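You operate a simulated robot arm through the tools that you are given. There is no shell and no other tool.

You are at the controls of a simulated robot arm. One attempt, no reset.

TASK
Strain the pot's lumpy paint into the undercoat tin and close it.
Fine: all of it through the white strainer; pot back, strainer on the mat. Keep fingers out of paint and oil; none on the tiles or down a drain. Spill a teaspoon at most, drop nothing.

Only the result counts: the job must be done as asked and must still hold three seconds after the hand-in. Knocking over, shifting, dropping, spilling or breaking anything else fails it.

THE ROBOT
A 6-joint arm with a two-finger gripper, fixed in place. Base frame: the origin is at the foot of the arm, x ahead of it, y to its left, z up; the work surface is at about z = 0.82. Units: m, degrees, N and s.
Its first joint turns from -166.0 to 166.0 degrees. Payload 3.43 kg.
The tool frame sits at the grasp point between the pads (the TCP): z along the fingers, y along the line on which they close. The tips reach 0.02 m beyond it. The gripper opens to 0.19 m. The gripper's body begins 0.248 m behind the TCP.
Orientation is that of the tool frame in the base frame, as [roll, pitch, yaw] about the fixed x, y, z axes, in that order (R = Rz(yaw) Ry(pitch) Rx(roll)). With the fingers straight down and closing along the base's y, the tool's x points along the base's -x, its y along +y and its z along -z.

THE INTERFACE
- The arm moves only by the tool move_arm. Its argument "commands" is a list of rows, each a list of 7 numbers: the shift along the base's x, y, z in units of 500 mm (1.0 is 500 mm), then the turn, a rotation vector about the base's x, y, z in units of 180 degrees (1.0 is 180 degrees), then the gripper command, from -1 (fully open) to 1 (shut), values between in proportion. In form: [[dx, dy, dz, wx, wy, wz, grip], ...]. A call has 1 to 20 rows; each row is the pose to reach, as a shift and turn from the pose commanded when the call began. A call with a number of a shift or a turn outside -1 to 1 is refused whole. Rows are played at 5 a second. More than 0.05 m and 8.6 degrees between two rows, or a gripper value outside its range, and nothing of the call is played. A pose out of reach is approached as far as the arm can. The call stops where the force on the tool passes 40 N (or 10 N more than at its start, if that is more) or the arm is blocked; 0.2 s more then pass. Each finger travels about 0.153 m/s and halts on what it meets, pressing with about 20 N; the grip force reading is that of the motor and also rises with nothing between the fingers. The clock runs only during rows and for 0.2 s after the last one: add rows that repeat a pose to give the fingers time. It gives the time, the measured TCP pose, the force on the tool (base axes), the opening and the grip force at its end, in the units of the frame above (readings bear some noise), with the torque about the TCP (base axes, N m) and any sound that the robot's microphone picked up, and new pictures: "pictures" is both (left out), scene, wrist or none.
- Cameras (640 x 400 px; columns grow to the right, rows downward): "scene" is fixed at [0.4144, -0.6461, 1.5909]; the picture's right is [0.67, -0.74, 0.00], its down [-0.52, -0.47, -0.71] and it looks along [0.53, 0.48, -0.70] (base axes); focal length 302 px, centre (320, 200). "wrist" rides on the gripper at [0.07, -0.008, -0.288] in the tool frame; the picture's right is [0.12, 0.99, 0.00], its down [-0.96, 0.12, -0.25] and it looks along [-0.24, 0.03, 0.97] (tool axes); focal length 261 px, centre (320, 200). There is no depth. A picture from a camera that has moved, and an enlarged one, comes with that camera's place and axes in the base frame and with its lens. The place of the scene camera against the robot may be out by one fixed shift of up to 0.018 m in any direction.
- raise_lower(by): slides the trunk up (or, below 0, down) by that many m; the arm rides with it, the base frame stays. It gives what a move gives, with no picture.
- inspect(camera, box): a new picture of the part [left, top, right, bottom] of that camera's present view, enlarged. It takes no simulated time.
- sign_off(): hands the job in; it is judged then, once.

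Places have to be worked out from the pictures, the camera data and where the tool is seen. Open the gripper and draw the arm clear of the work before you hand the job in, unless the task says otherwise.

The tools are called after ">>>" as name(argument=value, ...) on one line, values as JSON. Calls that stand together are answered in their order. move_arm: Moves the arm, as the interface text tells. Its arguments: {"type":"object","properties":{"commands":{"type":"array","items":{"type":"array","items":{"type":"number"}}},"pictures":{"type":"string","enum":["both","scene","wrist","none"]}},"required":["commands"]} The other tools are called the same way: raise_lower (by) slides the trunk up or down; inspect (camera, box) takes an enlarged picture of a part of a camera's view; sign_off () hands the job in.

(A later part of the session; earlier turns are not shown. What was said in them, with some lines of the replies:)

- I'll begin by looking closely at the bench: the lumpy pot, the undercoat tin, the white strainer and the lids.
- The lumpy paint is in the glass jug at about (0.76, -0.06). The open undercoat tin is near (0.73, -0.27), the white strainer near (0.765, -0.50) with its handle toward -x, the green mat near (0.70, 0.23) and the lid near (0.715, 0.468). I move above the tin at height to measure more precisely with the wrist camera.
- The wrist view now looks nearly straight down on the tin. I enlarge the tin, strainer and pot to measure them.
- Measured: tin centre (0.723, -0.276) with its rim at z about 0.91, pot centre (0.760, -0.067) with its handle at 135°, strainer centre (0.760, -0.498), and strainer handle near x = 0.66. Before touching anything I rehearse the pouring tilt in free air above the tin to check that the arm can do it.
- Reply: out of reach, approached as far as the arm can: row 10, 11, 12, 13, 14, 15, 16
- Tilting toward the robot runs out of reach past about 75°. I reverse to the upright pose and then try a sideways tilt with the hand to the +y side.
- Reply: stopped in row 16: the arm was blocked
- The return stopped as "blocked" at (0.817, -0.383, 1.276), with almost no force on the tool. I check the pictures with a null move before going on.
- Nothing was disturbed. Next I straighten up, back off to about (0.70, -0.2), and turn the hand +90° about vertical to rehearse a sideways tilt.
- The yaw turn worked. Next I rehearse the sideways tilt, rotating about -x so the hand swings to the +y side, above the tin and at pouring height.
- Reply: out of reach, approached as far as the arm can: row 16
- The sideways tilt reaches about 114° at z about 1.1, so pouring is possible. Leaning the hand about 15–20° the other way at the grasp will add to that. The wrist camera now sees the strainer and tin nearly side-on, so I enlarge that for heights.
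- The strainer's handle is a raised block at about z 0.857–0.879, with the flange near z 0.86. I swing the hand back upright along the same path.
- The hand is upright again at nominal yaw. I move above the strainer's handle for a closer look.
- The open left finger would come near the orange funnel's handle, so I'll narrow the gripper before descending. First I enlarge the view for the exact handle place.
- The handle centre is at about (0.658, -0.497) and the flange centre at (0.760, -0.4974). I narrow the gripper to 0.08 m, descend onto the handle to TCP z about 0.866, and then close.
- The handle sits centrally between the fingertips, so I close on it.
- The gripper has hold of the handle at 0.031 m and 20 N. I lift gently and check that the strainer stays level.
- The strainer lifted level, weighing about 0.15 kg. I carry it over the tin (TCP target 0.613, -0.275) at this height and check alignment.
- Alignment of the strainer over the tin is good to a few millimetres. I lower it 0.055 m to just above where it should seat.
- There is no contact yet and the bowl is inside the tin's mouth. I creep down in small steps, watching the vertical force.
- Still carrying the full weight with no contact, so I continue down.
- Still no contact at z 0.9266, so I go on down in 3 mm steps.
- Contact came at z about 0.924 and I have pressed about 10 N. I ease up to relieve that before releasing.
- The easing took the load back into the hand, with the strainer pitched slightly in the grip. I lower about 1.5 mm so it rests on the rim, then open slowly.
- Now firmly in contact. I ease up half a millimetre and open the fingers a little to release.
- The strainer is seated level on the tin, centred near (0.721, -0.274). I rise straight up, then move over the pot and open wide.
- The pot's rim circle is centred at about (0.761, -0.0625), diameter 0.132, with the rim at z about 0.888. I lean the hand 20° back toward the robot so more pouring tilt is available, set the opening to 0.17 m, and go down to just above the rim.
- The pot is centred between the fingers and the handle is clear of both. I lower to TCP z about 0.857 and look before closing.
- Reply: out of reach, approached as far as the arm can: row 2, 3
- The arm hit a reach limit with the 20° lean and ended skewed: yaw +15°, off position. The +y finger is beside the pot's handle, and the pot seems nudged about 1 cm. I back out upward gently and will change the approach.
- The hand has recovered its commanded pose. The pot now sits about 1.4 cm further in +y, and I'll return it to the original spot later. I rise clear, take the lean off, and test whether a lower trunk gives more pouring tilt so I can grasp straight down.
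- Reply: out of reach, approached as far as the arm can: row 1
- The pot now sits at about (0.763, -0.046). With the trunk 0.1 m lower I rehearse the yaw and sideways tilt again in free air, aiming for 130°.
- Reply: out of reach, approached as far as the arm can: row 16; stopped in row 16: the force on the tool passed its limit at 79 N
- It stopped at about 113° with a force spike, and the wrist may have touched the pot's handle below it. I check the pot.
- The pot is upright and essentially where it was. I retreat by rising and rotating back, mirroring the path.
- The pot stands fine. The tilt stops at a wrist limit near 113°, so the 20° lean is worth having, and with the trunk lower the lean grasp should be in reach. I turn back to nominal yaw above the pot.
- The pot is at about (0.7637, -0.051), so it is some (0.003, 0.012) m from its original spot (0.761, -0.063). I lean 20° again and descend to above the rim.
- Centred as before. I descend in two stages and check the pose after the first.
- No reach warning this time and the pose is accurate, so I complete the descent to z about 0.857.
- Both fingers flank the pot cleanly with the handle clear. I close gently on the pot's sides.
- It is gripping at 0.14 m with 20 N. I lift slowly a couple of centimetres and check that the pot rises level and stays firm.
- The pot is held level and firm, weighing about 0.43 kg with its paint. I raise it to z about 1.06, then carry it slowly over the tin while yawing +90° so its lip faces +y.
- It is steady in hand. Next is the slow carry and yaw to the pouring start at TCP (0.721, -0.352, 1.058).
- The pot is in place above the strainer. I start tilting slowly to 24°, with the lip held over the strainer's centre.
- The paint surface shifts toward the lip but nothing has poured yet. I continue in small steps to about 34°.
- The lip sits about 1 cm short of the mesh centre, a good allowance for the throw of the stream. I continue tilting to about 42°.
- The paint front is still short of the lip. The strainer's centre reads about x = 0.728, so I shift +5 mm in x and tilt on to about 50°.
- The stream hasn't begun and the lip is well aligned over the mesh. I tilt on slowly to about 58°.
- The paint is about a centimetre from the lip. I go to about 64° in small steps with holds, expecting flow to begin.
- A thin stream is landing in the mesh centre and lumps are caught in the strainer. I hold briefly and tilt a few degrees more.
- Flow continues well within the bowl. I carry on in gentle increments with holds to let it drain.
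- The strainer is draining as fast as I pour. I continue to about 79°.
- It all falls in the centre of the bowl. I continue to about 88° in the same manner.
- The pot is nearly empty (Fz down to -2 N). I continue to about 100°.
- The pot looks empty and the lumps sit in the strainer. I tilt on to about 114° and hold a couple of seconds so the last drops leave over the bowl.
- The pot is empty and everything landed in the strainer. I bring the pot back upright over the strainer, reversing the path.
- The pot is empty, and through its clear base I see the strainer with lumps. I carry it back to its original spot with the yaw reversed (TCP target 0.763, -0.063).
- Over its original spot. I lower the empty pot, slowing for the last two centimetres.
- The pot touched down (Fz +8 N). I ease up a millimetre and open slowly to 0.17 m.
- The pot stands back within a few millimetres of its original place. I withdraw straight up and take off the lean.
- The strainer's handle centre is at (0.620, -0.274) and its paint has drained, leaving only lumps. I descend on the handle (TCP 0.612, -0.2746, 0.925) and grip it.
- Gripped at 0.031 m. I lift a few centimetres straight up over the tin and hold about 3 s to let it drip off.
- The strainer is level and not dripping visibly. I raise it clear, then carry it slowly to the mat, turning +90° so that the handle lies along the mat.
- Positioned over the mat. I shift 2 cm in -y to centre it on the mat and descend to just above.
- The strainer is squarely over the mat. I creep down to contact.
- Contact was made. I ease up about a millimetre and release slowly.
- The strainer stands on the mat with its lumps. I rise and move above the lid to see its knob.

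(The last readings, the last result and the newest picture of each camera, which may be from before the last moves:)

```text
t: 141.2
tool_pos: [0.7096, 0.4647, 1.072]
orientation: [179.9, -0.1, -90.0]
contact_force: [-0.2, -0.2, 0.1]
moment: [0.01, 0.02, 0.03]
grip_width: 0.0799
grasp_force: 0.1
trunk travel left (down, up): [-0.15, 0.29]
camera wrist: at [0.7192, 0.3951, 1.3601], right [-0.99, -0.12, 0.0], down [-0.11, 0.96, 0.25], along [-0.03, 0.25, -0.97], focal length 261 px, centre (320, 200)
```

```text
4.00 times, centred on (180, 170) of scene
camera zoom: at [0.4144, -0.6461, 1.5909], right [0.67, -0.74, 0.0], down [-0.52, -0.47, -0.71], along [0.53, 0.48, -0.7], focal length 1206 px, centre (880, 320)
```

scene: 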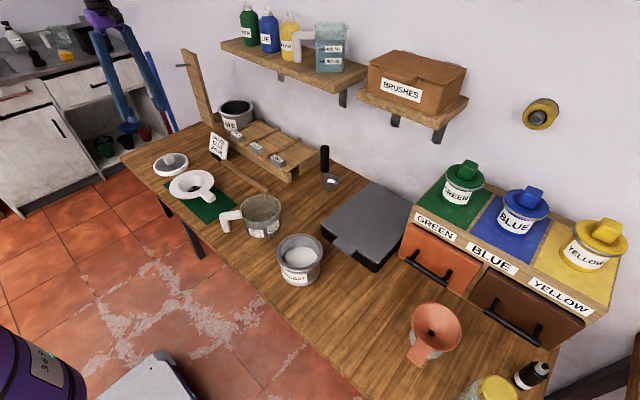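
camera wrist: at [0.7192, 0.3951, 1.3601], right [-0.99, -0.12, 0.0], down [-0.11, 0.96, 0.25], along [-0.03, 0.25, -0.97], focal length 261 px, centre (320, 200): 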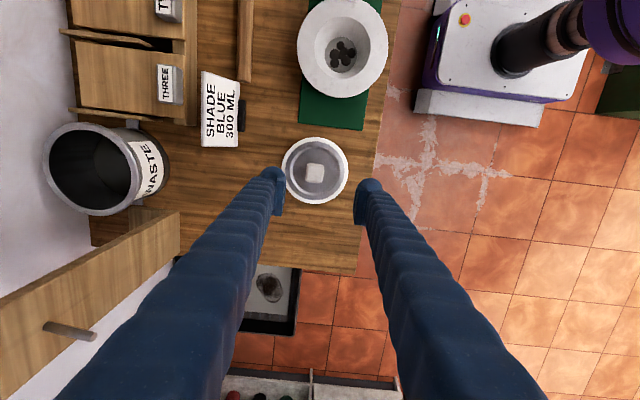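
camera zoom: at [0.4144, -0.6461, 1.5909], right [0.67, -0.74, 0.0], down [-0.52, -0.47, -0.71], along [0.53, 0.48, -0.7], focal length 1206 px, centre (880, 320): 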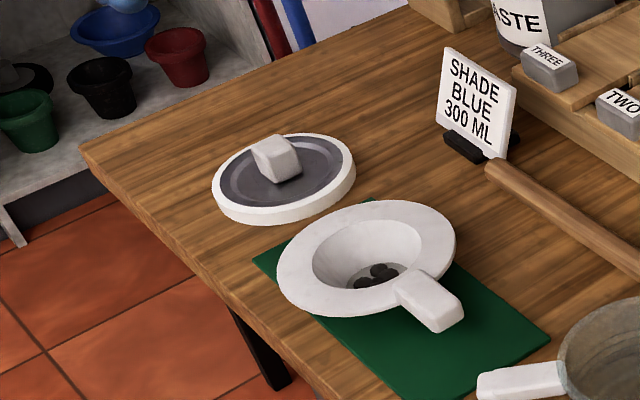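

The lid centre and knob are at about (0.7205, 0.465), the knob is aligned with the base axes, and its top is near z 0.868. I align over it and descend to just above grasp height.

>>> move_arm(commands=[[0.01, 0, 0, 0, 0, 0, 0.16], [0.022, 0, -0.02, 0, 0, 0, 0.16], [0.022, 0, -0.08, 0, 0, 0, 0.16], [0.022, 0, -0.15, 0, 0, 0, 0.16], [0.022, 0, -0.22, 0, 0, 0, 0.16], [0.022, 0, -0.29, 0, 0, 0, 0.16], [0.022, 0, -0.34, 0, 0, 0, 0.16], [0.022, 0, -0.37, 0, 0, 0, 0.16], [0.022, 0, -0.37, 0, 0, 0, 0.16]])

>>> inspect(camera="wrist", box=[220, 120, 420, 270])

>>> inspect(camera="scene", box=[120, 100, 240, 200])

```text
t: 143.2
tool_pos: [0.7197, 0.4642, 0.8886]
orientation: [-179.9, -0.1, -90.0]
contact_force: [-0.1, 0.3, -0.1]
moment: [-0.01, -0.03, -0.02]
grip_width: 0.0797
grasp_force: 0.1
trunk travel left (down, up): [-0.15, 0.29]
camera wrist: at [0.7292, 0.3951, 1.1757], right [-0.99, -0.12, 0.0], down [-0.12, 0.96, 0.25], along [-0.03, 0.25, -0.97], focal length 261 px, centre (320, 200)
```

scene: 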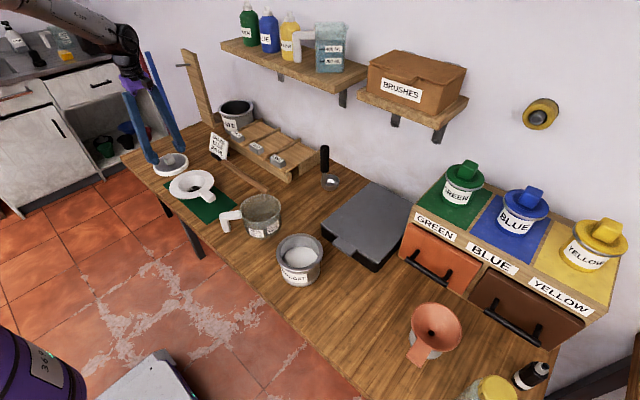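
wrist: 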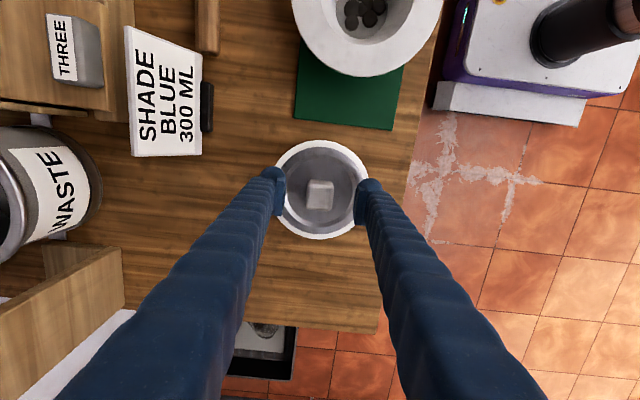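

```text
2.67 times, centred on (320, 195) of wrist
camera zoom: at [0.7292, 0.3951, 1.1757], right [-0.99, -0.12, 0.0], down [-0.12, 0.96, 0.25], along [-0.03, 0.25, -0.97], focal length 695 px, centre (320, 213)
```

zoom: 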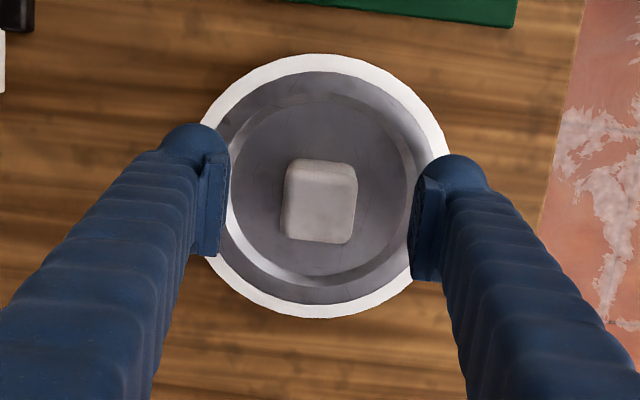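

```text
4.00 times, centred on (180, 150) of scene
camera zoom: at [0.4144, -0.6461, 1.5909], right [0.67, -0.74, 0.0], down [-0.52, -0.47, -0.71], along [0.53, 0.48, -0.7], focal length 1206 px, centre (880, 400)
```

zoom: 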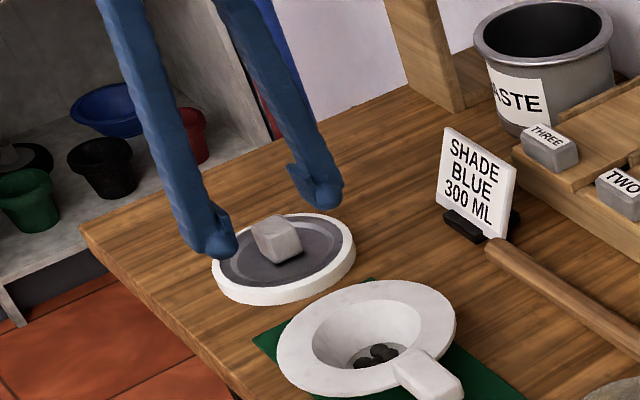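

The knob is centred between the pads. I lower the last 2 cm carefully and check for contact.

>>> move_arm(commands=[[0, 0.002, -0.015, 0, 0, 0, 0.3], [0, 0.002, -0.03, 0, 0, 0, 0.4], [0, 0.002, -0.04, 0, 0, 0, 0.4], [0, 0.002, -0.046, 0, 0, 0, 0.4], [0, 0.002, -0.046, 0, 0, 0, 0.4]], pictures="none")

>>> inspect(camera="scene", box=[120, 100, 240, 200])

```text
t: 144.4
tool_pos: [0.7224, 0.4652, 0.8651]
orientation: [-180.0, 0.0, -90.0]
contact_force: [0.4, 0.1, -0.5]
moment: [0.03, -0.03, -0.01]
grip_width: 0.0568
grasp_force: 0.0
trunk travel left (down, up): [-0.15, 0.29]
```

```text
4.00 times, centred on (180, 150) of scene
camera zoom: at [0.4144, -0.6461, 1.5909], right [0.67, -0.74, 0.0], down [-0.52, -0.47, -0.71], along [0.53, 0.48, -0.7], focal length 1206 px, centre (880, 400)
```

zoom: 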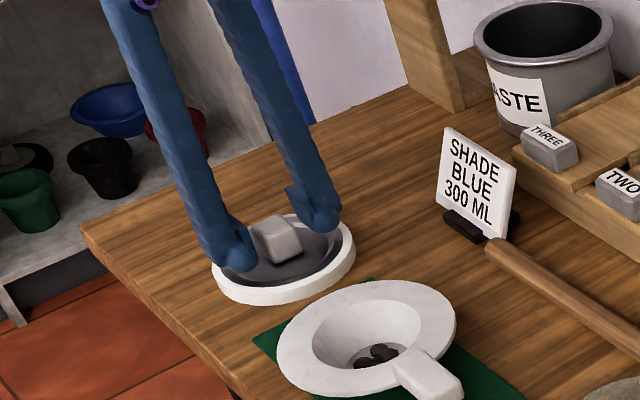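

No contact yet. I go 3 mm lower and close on the knob.

>>> move_arm(commands=[[0, 0, -0.006, 0, 0, 0, 0.4], [0, 0, -0.006, 0, 0, 0, 0.55], [0, 0, -0.006, 0, 0, 0, 0.65], [0, 0, -0.006, 0, 0, 0, 0.8], [0, 0, -0.006, 0, 0, 0, 1], [0, 0, -0.006, 0, 0, 0, 1]])

>>> inspect(camera="wrist", box=[220, 120, 420, 270])

```text
t: 145.8
tool_pos: [0.7199, 0.4658, 0.8628]
orientation: [180.0, 0.1, -90.0]
contact_force: [-0.4, 1.3, 0.9]
moment: [0.01, -0.01, 0.01]
grip_width: 0.0328
grasp_force: 19.8
trunk travel left (down, up): [-0.15, 0.29]
camera wrist: at [0.7299, 0.3966, 1.1504], right [-0.99, -0.12, 0.0], down [-0.12, 0.96, 0.25], along [-0.03, 0.25, -0.97], focal length 261 px, centre (320, 200)
```

scene: 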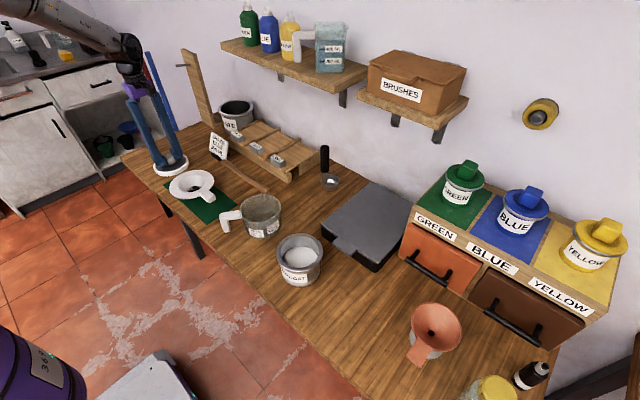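
wrist: 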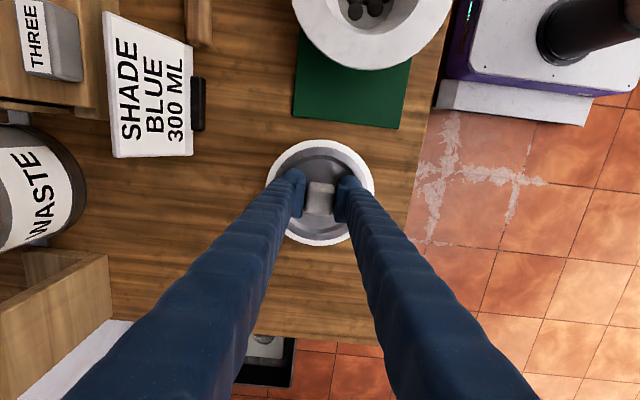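

```text
2.67 times, centred on (320, 195) of wrist
camera zoom: at [0.7299, 0.3966, 1.1504], right [-0.99, -0.12, 0.0], down [-0.12, 0.96, 0.25], along [-0.03, 0.25, -0.97], focal length 695 px, centre (320, 213)
```

zoom: 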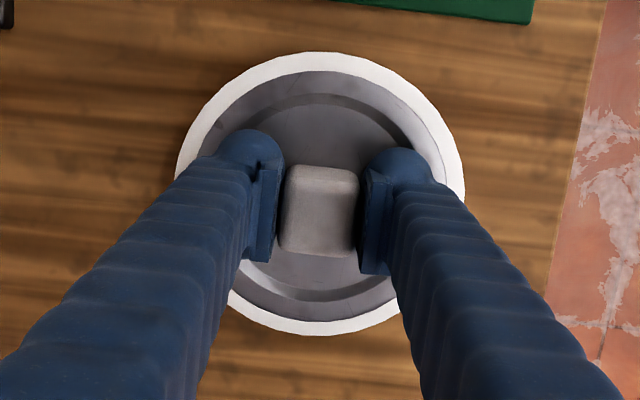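

The knob is gripped at 0.033 m. I lift the lid and carry it part-way to y about -0.08, to view the tin unobstructed first.

>>> move_arm(commands=[[0, 0, 0.008, 0, 0, 0, 1], [0, 0, 0.03, 0, 0, 0, 1], [0, 0, 0.08, 0, 0, 0, 1], [0, 0, 0.15, 0, 0, 0, 1], [0, 0, 0.23, 0, 0, 0, 1], [0, 0, 0.31, 0, 0, 0, 1], [0, 0, 0.38, 0, 0, 0, 1], [0, 0, 0.4, 0, 0, 0, 1]])

>>> move_arm(commands=[[0, -0.03, 0, 0, 0, 0, 1], [0, -0.09, 0, 0, 0, 0, 1], [0, -0.16, 0, 0, 0, 0, 1], [0, -0.23, 0, 0, 0, 0, 1], [0, -0.3, 0, 0, 0, 0, 1], [0, -0.37, 0, 0, 0, 0, 1], [0, -0.44, 0, 0, 0, 0, 1], [0, -0.51, 0, 0, 0, 0, 1], [0, -0.58, 0, 0, 0, 0, 1], [0, -0.65, 0, 0, 0, 0, 1], [0, -0.72, 0, 0, 0, 0, 1], [0, -0.79, 0, 0, 0, 0, 1], [0, -0.86, 0, 0, 0, 0, 1], [0, -0.93, 0, 0, 0, 0, 1], [0, -0.98, 0, 0, 0, 0, 1], [0, -1, 0, 0, 0, 0, 1]])

>>> inspect(camera="wrist", box=[220, 0, 420, 240])

```text
t: 147.6
tool_pos: [0.7205, 0.4657, 1.0632]
orientation: [180.0, 0.0, -90.1]
contact_force: [1.1, 0.1, -0.5]
moment: [0.05, 0.0, -0.01]
grip_width: 0.0328
grasp_force: 20.2
trunk travel left (down, up): [-0.15, 0.29]
camera wrist: at [0.7294, 0.3965, 1.3511], right [-0.99, -0.12, 0.0], down [-0.12, 0.96, 0.25], along [-0.03, 0.25, -0.97], focal length 261 px, centre (320, 200)
```

scene: 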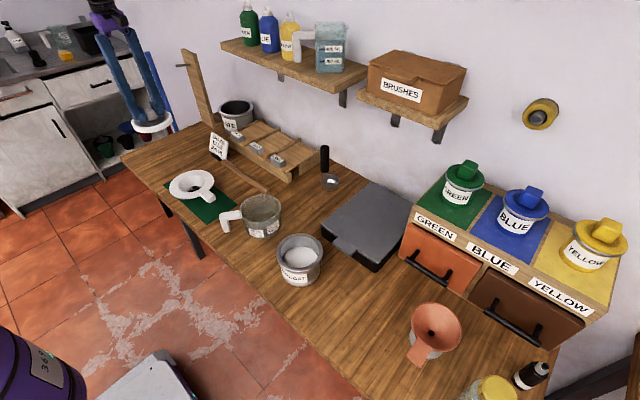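
wrist: 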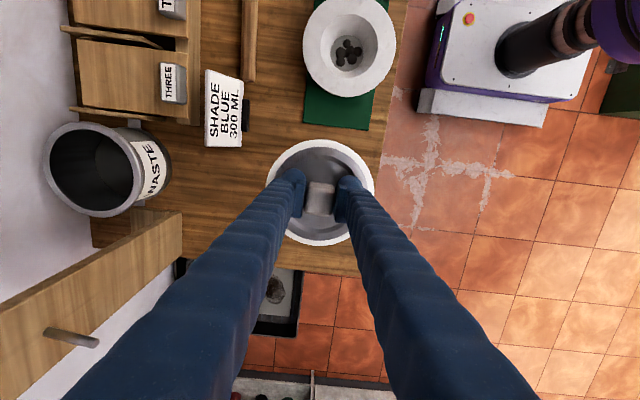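

```text
t: 151.0
tool_pos: [0.7206, -0.0345, 1.0624]
orientation: [180.0, 0.0, -90.0]
contact_force: [0.6, 0.6, -0.9]
moment: [0.04, -0.02, -0.01]
grip_width: 0.0328
grasp_force: 20.0
trunk travel left (down, up): [-0.15, 0.29]
camera wrist: at [0.7296, -0.1037, 1.3504], right [-0.99, -0.12, 0.0], down [-0.12, 0.96, 0.25], along [-0.03, 0.25, -0.97], focal length 261 px, centre (320, 200)
```

scene: 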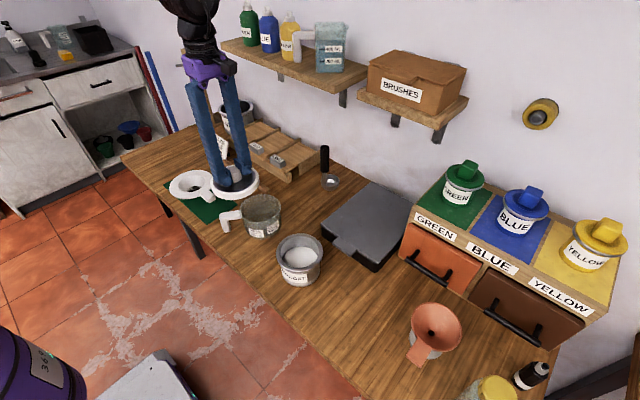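
wrist: 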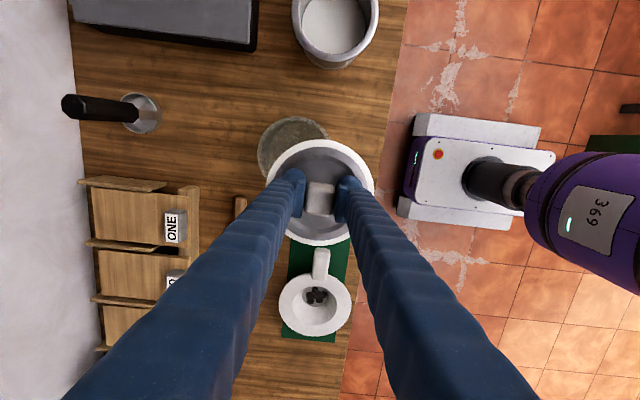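

```text
1.67 times, centred on (320, 120) of wrist
camera zoom: at [0.7296, -0.1037, 1.3504], right [-0.99, -0.12, 0.0], down [-0.12, 0.96, 0.25], along [-0.03, 0.25, -0.97], focal length 434 px, centre (320, 333)
```

zoom: 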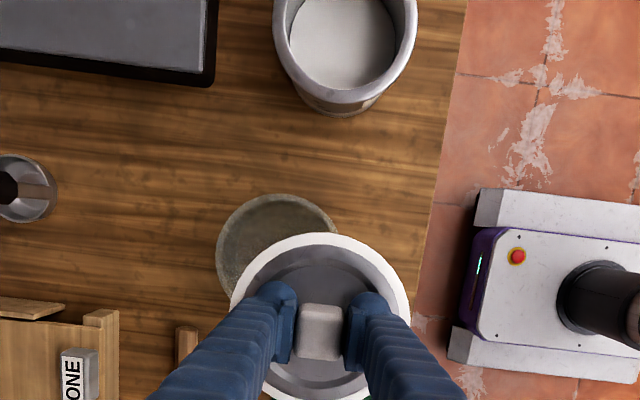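

I move another 0.1 m toward the tin for a full view of its rim.

>>> move_arm(commands=[[0, -0.03, 0, 0, 0, 0, 1], [0, -0.08, 0, 0, 0, 0, 1], [0, -0.14, 0, 0, 0, 0, 1], [0, -0.18, 0, 0, 0, 0, 1], [0, -0.2, 0, 0, 0, 0, 1], [0, -0.2, 0, 0, 0, 0, 1]])

>>> inspect(camera="wrist", box=[230, 20, 410, 160])

>>> inspect(camera="scene", box=[220, 170, 380, 300])

```text
t: 152.4
tool_pos: [0.7208, -0.1341, 1.0631]
orientation: [179.9, -0.1, -90.0]
contact_force: [0.2, -0.6, -0.7]
moment: [0.03, -0.01, 0.03]
grip_width: 0.0328
grasp_force: 20.4
trunk travel left (down, up): [-0.15, 0.29]
camera wrist: at [0.7292, -0.2039, 1.3511], right [-0.99, -0.12, 0.0], down [-0.12, 0.96, 0.25], along [-0.03, 0.25, -0.97], focal length 261 px, centre (320, 200)
```

scene: 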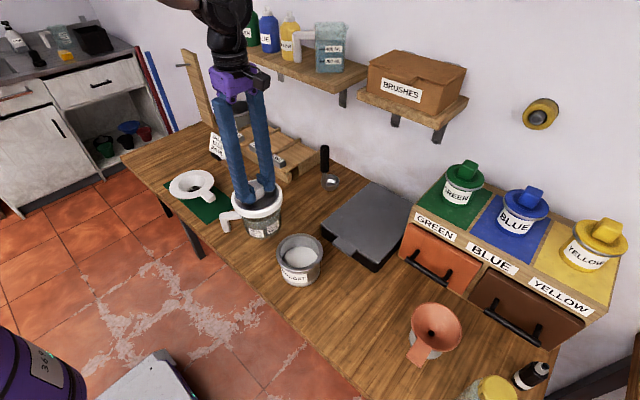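
wrist: 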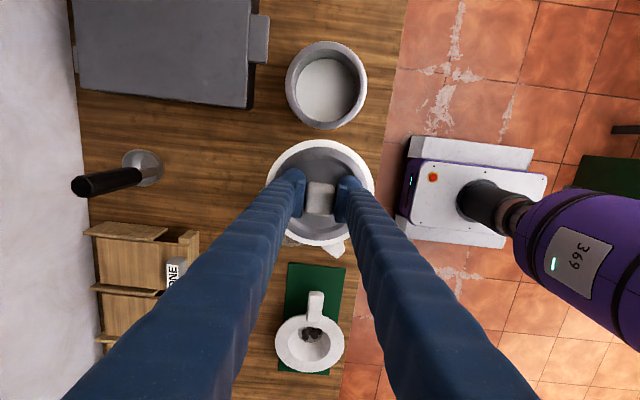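

```text
2.86 times, centred on (320, 90) of wrist
camera zoom: at [0.7292, -0.2039, 1.3511], right [-0.99, -0.12, 0.0], down [-0.12, 0.96, 0.25], along [-0.03, 0.25, -0.97], focal length 745 px, centre (320, 514)
```

zoom: 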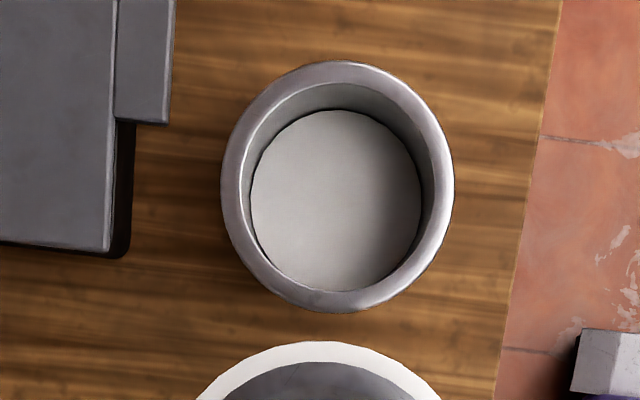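

```text
3.08 times, centred on (300, 235) of scene
camera zoom: at [0.4144, -0.6461, 1.5909], right [0.67, -0.74, 0.0], down [-0.52, -0.47, -0.71], along [0.53, 0.48, -0.7], focal length 928 px, centre (382, 92)
```

zoom: 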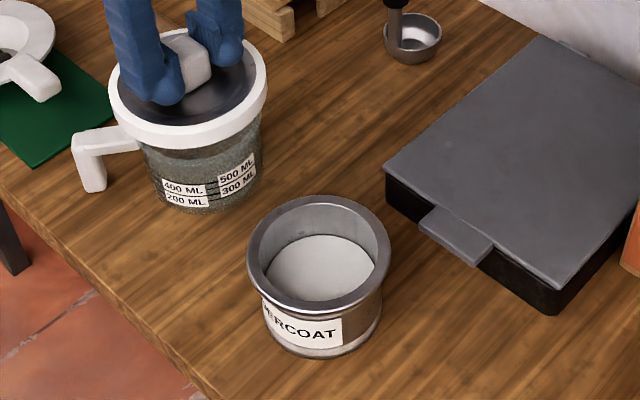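

The tin rim works out to a centre of about (0.727, -0.2765), with paint well below the rim and a clean bench. I move the lid over it and descend to about 1 cm above the rim.

>>> move_arm(commands=[[0.002, -0.04, 0, 0, 0, 0, 1], [0.004, -0.1, 0, 0, 0, 0, 1], [0.007, -0.16, 0, 0, 0, 0, 1], [0.009, -0.22, 0, 0, 0, 0, 1], [0.011, -0.265, 0, 0, 0, 0, 1], [0.011, -0.2848, 0, 0, 0, 0, 1], [0.011, -0.2848, -0.05, 0, 0, 0, 1], [0.011, -0.2848, -0.11, 0, 0, 0, 1], [0.011, -0.2848, -0.16, 0, 0, 0, 1], [0.011, -0.2848, -0.19, 0, 0, 0, 1], [0.011, -0.2848, -0.196, 0, 0, 0, 1], [0.011, -0.2848, -0.196, 0, 0, 0, 1]])

>>> inspect(camera="scene", box=[240, 200, 360, 300])

>>> inspect(camera="wrist", box=[240, 110, 400, 270])

```text
t: 155.0
tool_pos: [0.7248, -0.276, 0.9657]
orientation: [180.0, 0.0, -90.0]
contact_force: [-0.1, -0.6, 0.1]
moment: [0.01, -0.01, -0.01]
grip_width: 0.0324
grasp_force: 20.0
trunk travel left (down, up): [-0.15, 0.29]
camera wrist: at [0.7351, -0.3461, 1.252], right [-0.99, -0.12, 0.0], down [-0.12, 0.96, 0.25], along [-0.03, 0.25, -0.97], focal length 261 px, centre (320, 200)
```

scene: 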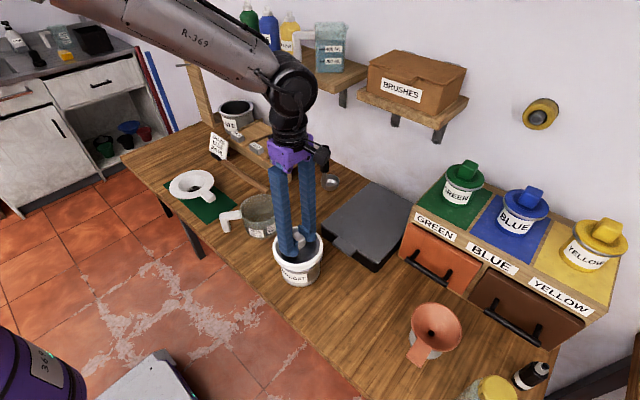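
wrist: 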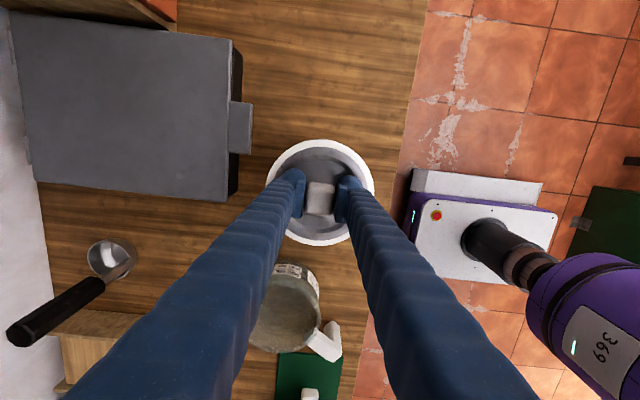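

```text
4.00 times, centred on (300, 250) of scene
camera zoom: at [0.4144, -0.6461, 1.5909], right [0.67, -0.74, 0.0], down [-0.52, -0.47, -0.71], along [0.53, 0.48, -0.7], focal length 1206 px, centre (400, 0)
```

zoom: 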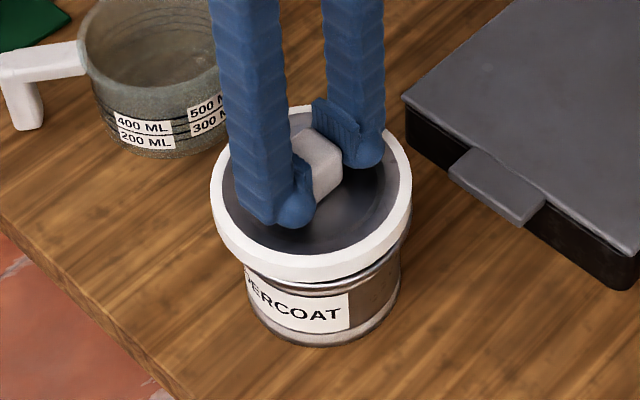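

```text
2.50 times, centred on (320, 190) of wrist
camera zoom: at [0.7351, -0.3461, 1.252], right [-0.99, -0.12, 0.0], down [-0.12, 0.96, 0.25], along [-0.03, 0.25, -0.97], focal length 652 px, centre (320, 225)
```

zoom: 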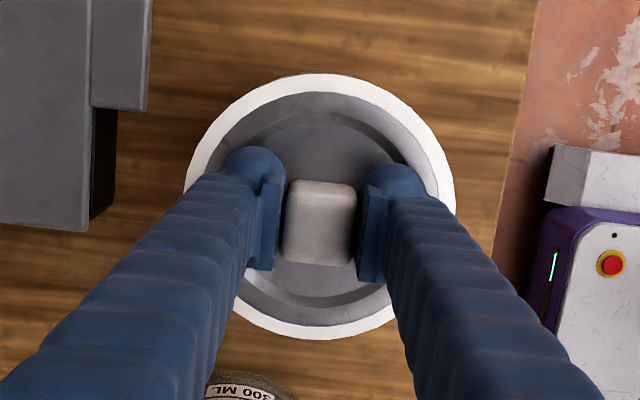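

Alignment looks within a couple of millimetres. I nudge +2 mm in x and lower slowly until the lid contacts the rim.

>>> move_arm(commands=[[0.004, 0, 0, 0, 0, 0, 1], [0.004, 0, -0.008, 0, 0, 0, 1], [0.004, 0, -0.014, 0, 0, 0, 1], [0.004, 0, -0.014, 0, 0, 0, 1]], pictures="none")

>>> move_arm(commands=[[0, 0, -0.004, 0, 0, 0, 1], [0, 0, -0.008, 0, 0, 0, 1], [0, 0, -0.008, 0, 0, 0, 1]], pictures="none")

>>> move_arm(commands=[[0, 0, -0.004, 0, 0, 0, 1], [0, 0, -0.008, 0, 0, 0, 1], [0, 0, -0.008, 0, 0, 0, 1]], pictures="none")

>>> inspect(camera="scene", box=[240, 200, 360, 300])

```text
t: 156.0
tool_pos: [0.7275, -0.2769, 0.9575]
orientation: [180.0, 0.0, -90.0]
contact_force: [-0.2, 0.5, -0.5]
moment: [0.0, 0.01, 0.02]
grip_width: 0.0326
grasp_force: 20.1
trunk travel left (down, up): [-0.15, 0.29]
```

```text
t: 156.8
tool_pos: [0.7288, -0.2765, 0.9546]
orientation: [180.0, -0.1, -89.9]
contact_force: [0.8, -1.5, 1.7]
moment: [-0.01, -0.01, -0.02]
grip_width: 0.0326
grasp_force: 20.6
trunk travel left (down, up): [-0.15, 0.29]
```

```text
t: 157.6
tool_pos: [0.7282, -0.2764, 0.9506]
orientation: [-179.9, 0.0, -90.0]
contact_force: [-2.3, -5.2, 10.2]
moment: [0.22, -0.03, 0.05]
grip_width: 0.0326
grasp_force: 19.7
trunk travel left (down, up): [-0.15, 0.29]
```

```text
4.00 times, centred on (300, 250) of scene
camera zoom: at [0.4144, -0.6461, 1.5909], right [0.67, -0.74, 0.0], down [-0.52, -0.47, -0.71], along [0.53, 0.48, -0.7], focal length 1206 px, centre (400, 0)
```

zoom: 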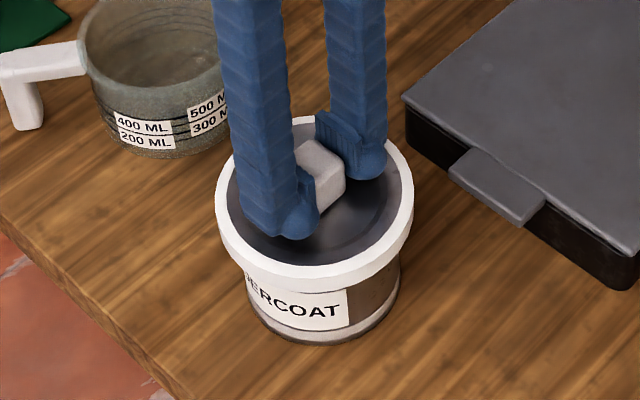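

The lid met the rim with a sideways reaction toward -y and contact on its +y side. I lift slightly, shift 1.5 mm toward -y, and try again.

>>> move_arm(commands=[[0, 0, 0.01, 0, 0, 0, 1], [-0.001, -0.003, 0.01, 0, 0, 0, 1], [-0.001, -0.003, 0.004, 0, 0, 0, 1], [-0.001, -0.003, 0, 0, 0, 0, 1], [-0.001, -0.003, 0, 0, 0, 0, 1]], pictures="none")

>>> move_arm(commands=[[0, 0, -0.004, 0, 0, 0, 1], [0, 0, -0.006, 0, 0, 0, 1], [0, 0, -0.006, 0, 0, 0, 1]], pictures="none")

```text
t: 158.8
tool_pos: [0.7281, -0.278, 0.9509]
orientation: [-180.0, -0.1, -89.9]
contact_force: [-1.5, -2.8, 5.1]
moment: [0.11, -0.12, -0.02]
grip_width: 0.0326
grasp_force: 20.4
trunk travel left (down, up): [-0.15, 0.29]
```

```text
t: 159.6
tool_pos: [0.7267, -0.2791, 0.947]
orientation: [-180.0, -0.1, -89.9]
contact_force: [-5.4, -4.6, 9.6]
moment: [0.14, 0.03, 0.03]
grip_width: 0.033
grasp_force: 20.0
trunk travel left (down, up): [-0.15, 0.29]
```

Moving that way helps: it sits lower for the same force, and the reaction now points to -x and -y. I follow it: ease up, shift (-1.5, -1) mm, and lower again.

>>> move_arm(commands=[[0, 0, 0.01, 0, 0, 0, 1], [-0.003, -0.002, 0.01, 0, 0, 0, 1], [-0.003, -0.002, 0.004, 0, 0, 0, 1], [-0.003, -0.002, 0, 0, 0, 0, 1], [-0.003, -0.002, 0, 0, 0, 0, 1]], pictures="none")

>>> move_arm(commands=[[0, 0, -0.004, 0, 0, 0, 1], [0, 0, -0.006, 0, 0, 0, 1], [0, 0, -0.006, 0, 0, 0, 1]], pictures="none")

>>> inspect(camera="scene", box=[240, 200, 360, 300])

>>> inspect(camera="wrist", box=[240, 110, 400, 270])

```text
t: 160.8
tool_pos: [0.7261, -0.2785, 0.9471]
orientation: [179.9, 0.0, -90.0]
contact_force: [0.3, -3.3, 2.4]
moment: [-0.06, -0.06, -0.01]
grip_width: 0.0329
grasp_force: 19.5
trunk travel left (down, up): [-0.15, 0.29]
```

```text
t: 161.6
tool_pos: [0.7262, -0.2788, 0.9439]
orientation: [-180.0, 0.0, -90.0]
contact_force: [6.8, -1.7, 5.2]
moment: [-0.35, -0.1, 0.14]
grip_width: 0.0327
grasp_force: 19.9
trunk travel left (down, up): [-0.15, 0.29]
heard: snap
```

```text
4.00 times, centred on (300, 250) of scene
camera zoom: at [0.4144, -0.6461, 1.5909], right [0.67, -0.74, 0.0], down [-0.52, -0.47, -0.71], along [0.53, 0.48, -0.7], focal length 1206 px, centre (400, 0)
```

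zoom: 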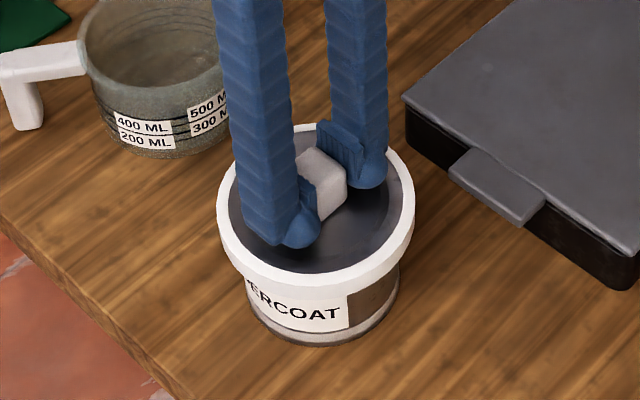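

```text
2.50 times, centred on (320, 190) of wrist
camera zoom: at [0.7355, -0.3483, 1.2314], right [-0.99, -0.12, 0.0], down [-0.12, 0.96, 0.25], along [-0.03, 0.25, -0.97], focal length 652 px, centre (320, 225)
```

zoom: 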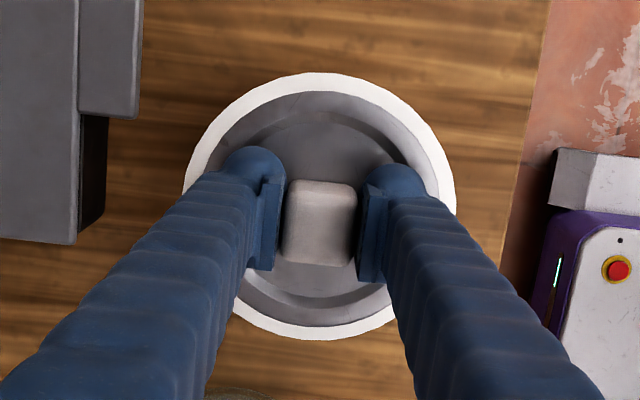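

A "snap" was heard, so the lid has closed on the tin. I press about 1 mm more to confirm it is fully home.

>>> move_arm(commands=[[0, 0, -0.002, 0, 0, 0, 1], [0, 0, -0.003, 0, 0, 0, 1], [0, 0, -0.003, 0, 0, 0, 1]], pictures="none")

```text
t: 162.4
tool_pos: [0.7265, -0.2785, 0.9437]
orientation: [-179.9, 0.0, -89.9]
contact_force: [8.5, 0.3, 10.5]
moment: [-0.06, -0.11, 0.06]
grip_width: 0.0328
grasp_force: 20.4
trunk travel left (down, up): [-0.15, 0.29]
```

It is stiff now with no further travel, so the lid is seated. I relieve the side load and open the fingers.

>>> move_arm(commands=[[0.001, 0, 0.002, 0, 0, 0, 1], [0.002, 0, 0.003, 0, 0, 0, 1], [0.002, 0, 0.003, 0, 0, 0, 0.6], [0.002, 0, 0.003, 0, 0, 0, 0.5], [0.002, 0, 0.003, 0, 0, 0, 0.35], [0.002, 0, 0.003, 0, 0, 0, 0.16], [0.002, 0, 0.003, 0, 0, 0, 0.16]])

>>> inspect(camera="scene", box=[240, 200, 360, 300])

```text
t: 164.0
tool_pos: [0.7277, -0.2784, 0.9446]
orientation: [180.0, 0.0, -90.0]
contact_force: [-0.2, -0.8, -0.3]
moment: [0.0, 0.02, 0.01]
grip_width: 0.0799
grasp_force: 0.1
trunk travel left (down, up): [-0.15, 0.29]
camera wrist: at [0.7367, -0.3486, 1.2318], right [-0.99, -0.12, 0.0], down [-0.12, 0.96, 0.25], along [-0.03, 0.25, -0.97], focal length 261 px, centre (320, 200)
```

scene: 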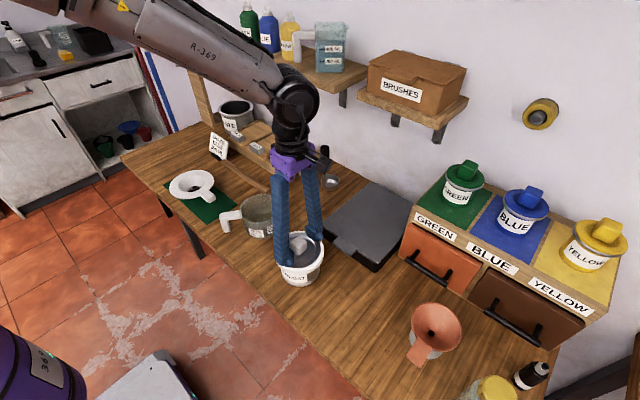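
wrist: 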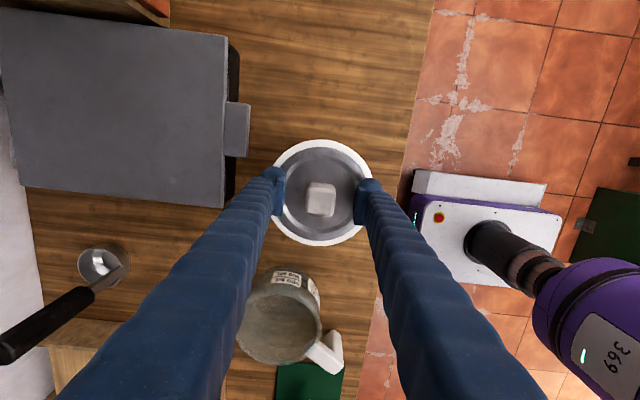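

```text
4.00 times, centred on (300, 250) of scene
camera zoom: at [0.4144, -0.6461, 1.5909], right [0.67, -0.74, 0.0], down [-0.52, -0.47, -0.71], along [0.53, 0.48, -0.7], focal length 1206 px, centre (400, 0)
```

zoom: 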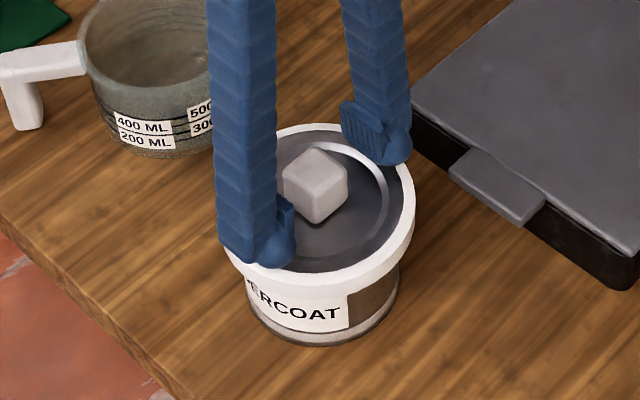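

The lid sits level and closed. I withdraw straight up and move the arm clear, opening the gripper.

>>> move_arm(commands=[[0, 0, 0.06, 0, 0, 0, 0.16], [0, 0, 0.14, 0, 0, 0, 0.16], [0, 0, 0.22, 0, 0, 0, 0], [0, 0, 0.3, 0, 0, 0, -0.5], [0, 0, 0.38, 0, 0, 0, -1], [0, 0, 0.46, 0, 0, 0, -1], [0, 0.02, 0.5, 0, 0, 0, -1], [-0.03, 0.08, 0.52, 0, 0, 0, -1], [-0.06, 0.16, 0.52, 0, 0, 0, -1], [-0.09, 0.24, 0.52, 0, 0, 0, -1], [-0.12, 0.32, 0.52, 0, 0, 0, -1], [-0.15, 0.4, 0.52, 0, 0, 0, -1], [-0.18, 0.48, 0.52, 0, 0, 0, -1], [-0.2, 0.56, 0.52, 0, 0, 0, -1], [-0.2, 0.64, 0.52, 0, 0, 0, -1], [-0.2, 0.64, 0.52, 0, 0, 0, -1]])

>>> inspect(camera="scene", box=[130, 120, 370, 300])

>>> inspect(camera="scene", box=[240, 200, 360, 300])

```text
t: 167.4
tool_pos: [0.6262, 0.04, 1.2047]
orientation: [-180.0, 0.0, -90.0]
contact_force: [-0.6, 0.6, 0.2]
moment: [-0.13, 0.01, -0.03]
grip_width: 0.1898
grasp_force: 0.2
trunk travel left (down, up): [-0.15, 0.29]
camera wrist: at [0.6347, -0.0285, 1.4922], right [-0.99, -0.12, 0.0], down [-0.11, 0.96, 0.25], along [-0.03, 0.25, -0.97], focal length 261 px, centre (320, 200)
```

scene: 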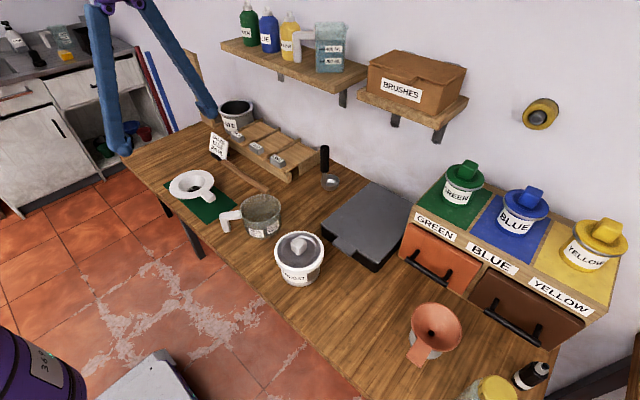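
wrist: 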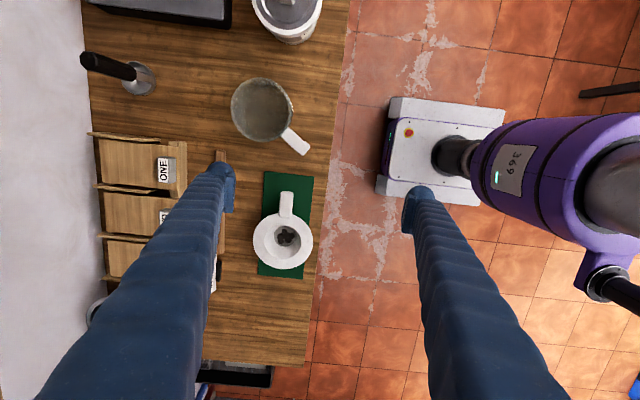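

```text
2.22 times, centred on (250, 210) of scene
camera zoom: at [0.4144, -0.6461, 1.5909], right [0.67, -0.74, 0.0], down [-0.52, -0.47, -0.71], along [0.53, 0.48, -0.7], focal length 670 px, centre (476, 178)
```

zoom: 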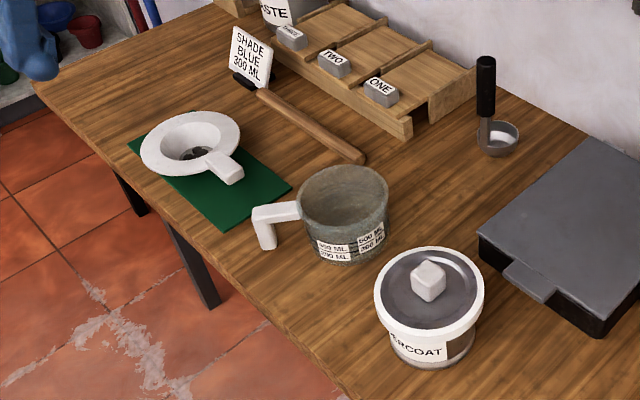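

```text
4.00 times, centred on (300, 250) of scene
camera zoom: at [0.4144, -0.6461, 1.5909], right [0.67, -0.74, 0.0], down [-0.52, -0.47, -0.71], along [0.53, 0.48, -0.7], focal length 1206 px, centre (400, 0)
```

zoom: 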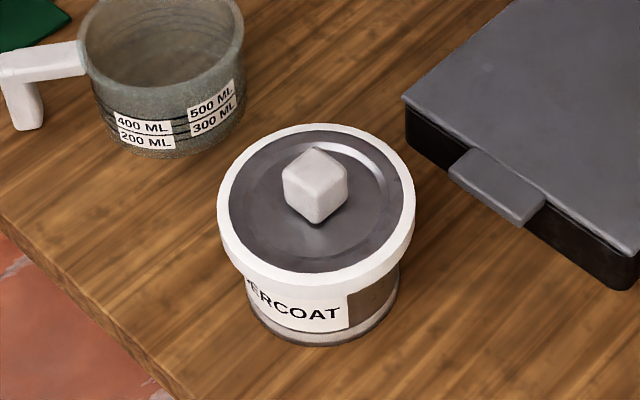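

Everything is in place: the tin is closed (snap heard, lid level), the pot is empty and back where it stood, and the strainer with its lumps is on the mat. There are no visible spills, the gripper is open and the arm is clear, so I hand in.

>>> sign_off()

```text
The job is handed in.
```

The job is handed in. The pot's paint went through the white strainer into the undercoat tin, and the lid is on; I heard it snap and it sits level.

- **Straining:** the pot was tipped well past horizontal until it looked empty, and everything landed in the strainer. The lumps stayed in the strainer.
- **Strainer:** it stands on the green mat with the lumps still in it.
- **Pot:** it is back within a few millimetres of where it started. On my first approach a finger nudged it about a centimetre, and I corrected that when I set it down.
- **Practice swing:** while I rehearsed the pour before lifting the pot, the arm stopped on a 79 N force reading. It may have brushed the pot's handle. The pot stayed upright and nothing spilled.
- **Spills:** I saw no paint on the bench or the tiles. I gripped the pot and strainer only by the outside wall and the handle, so the fingers stayed out of the paint.

The gripper is open and the arm is drawn clear.
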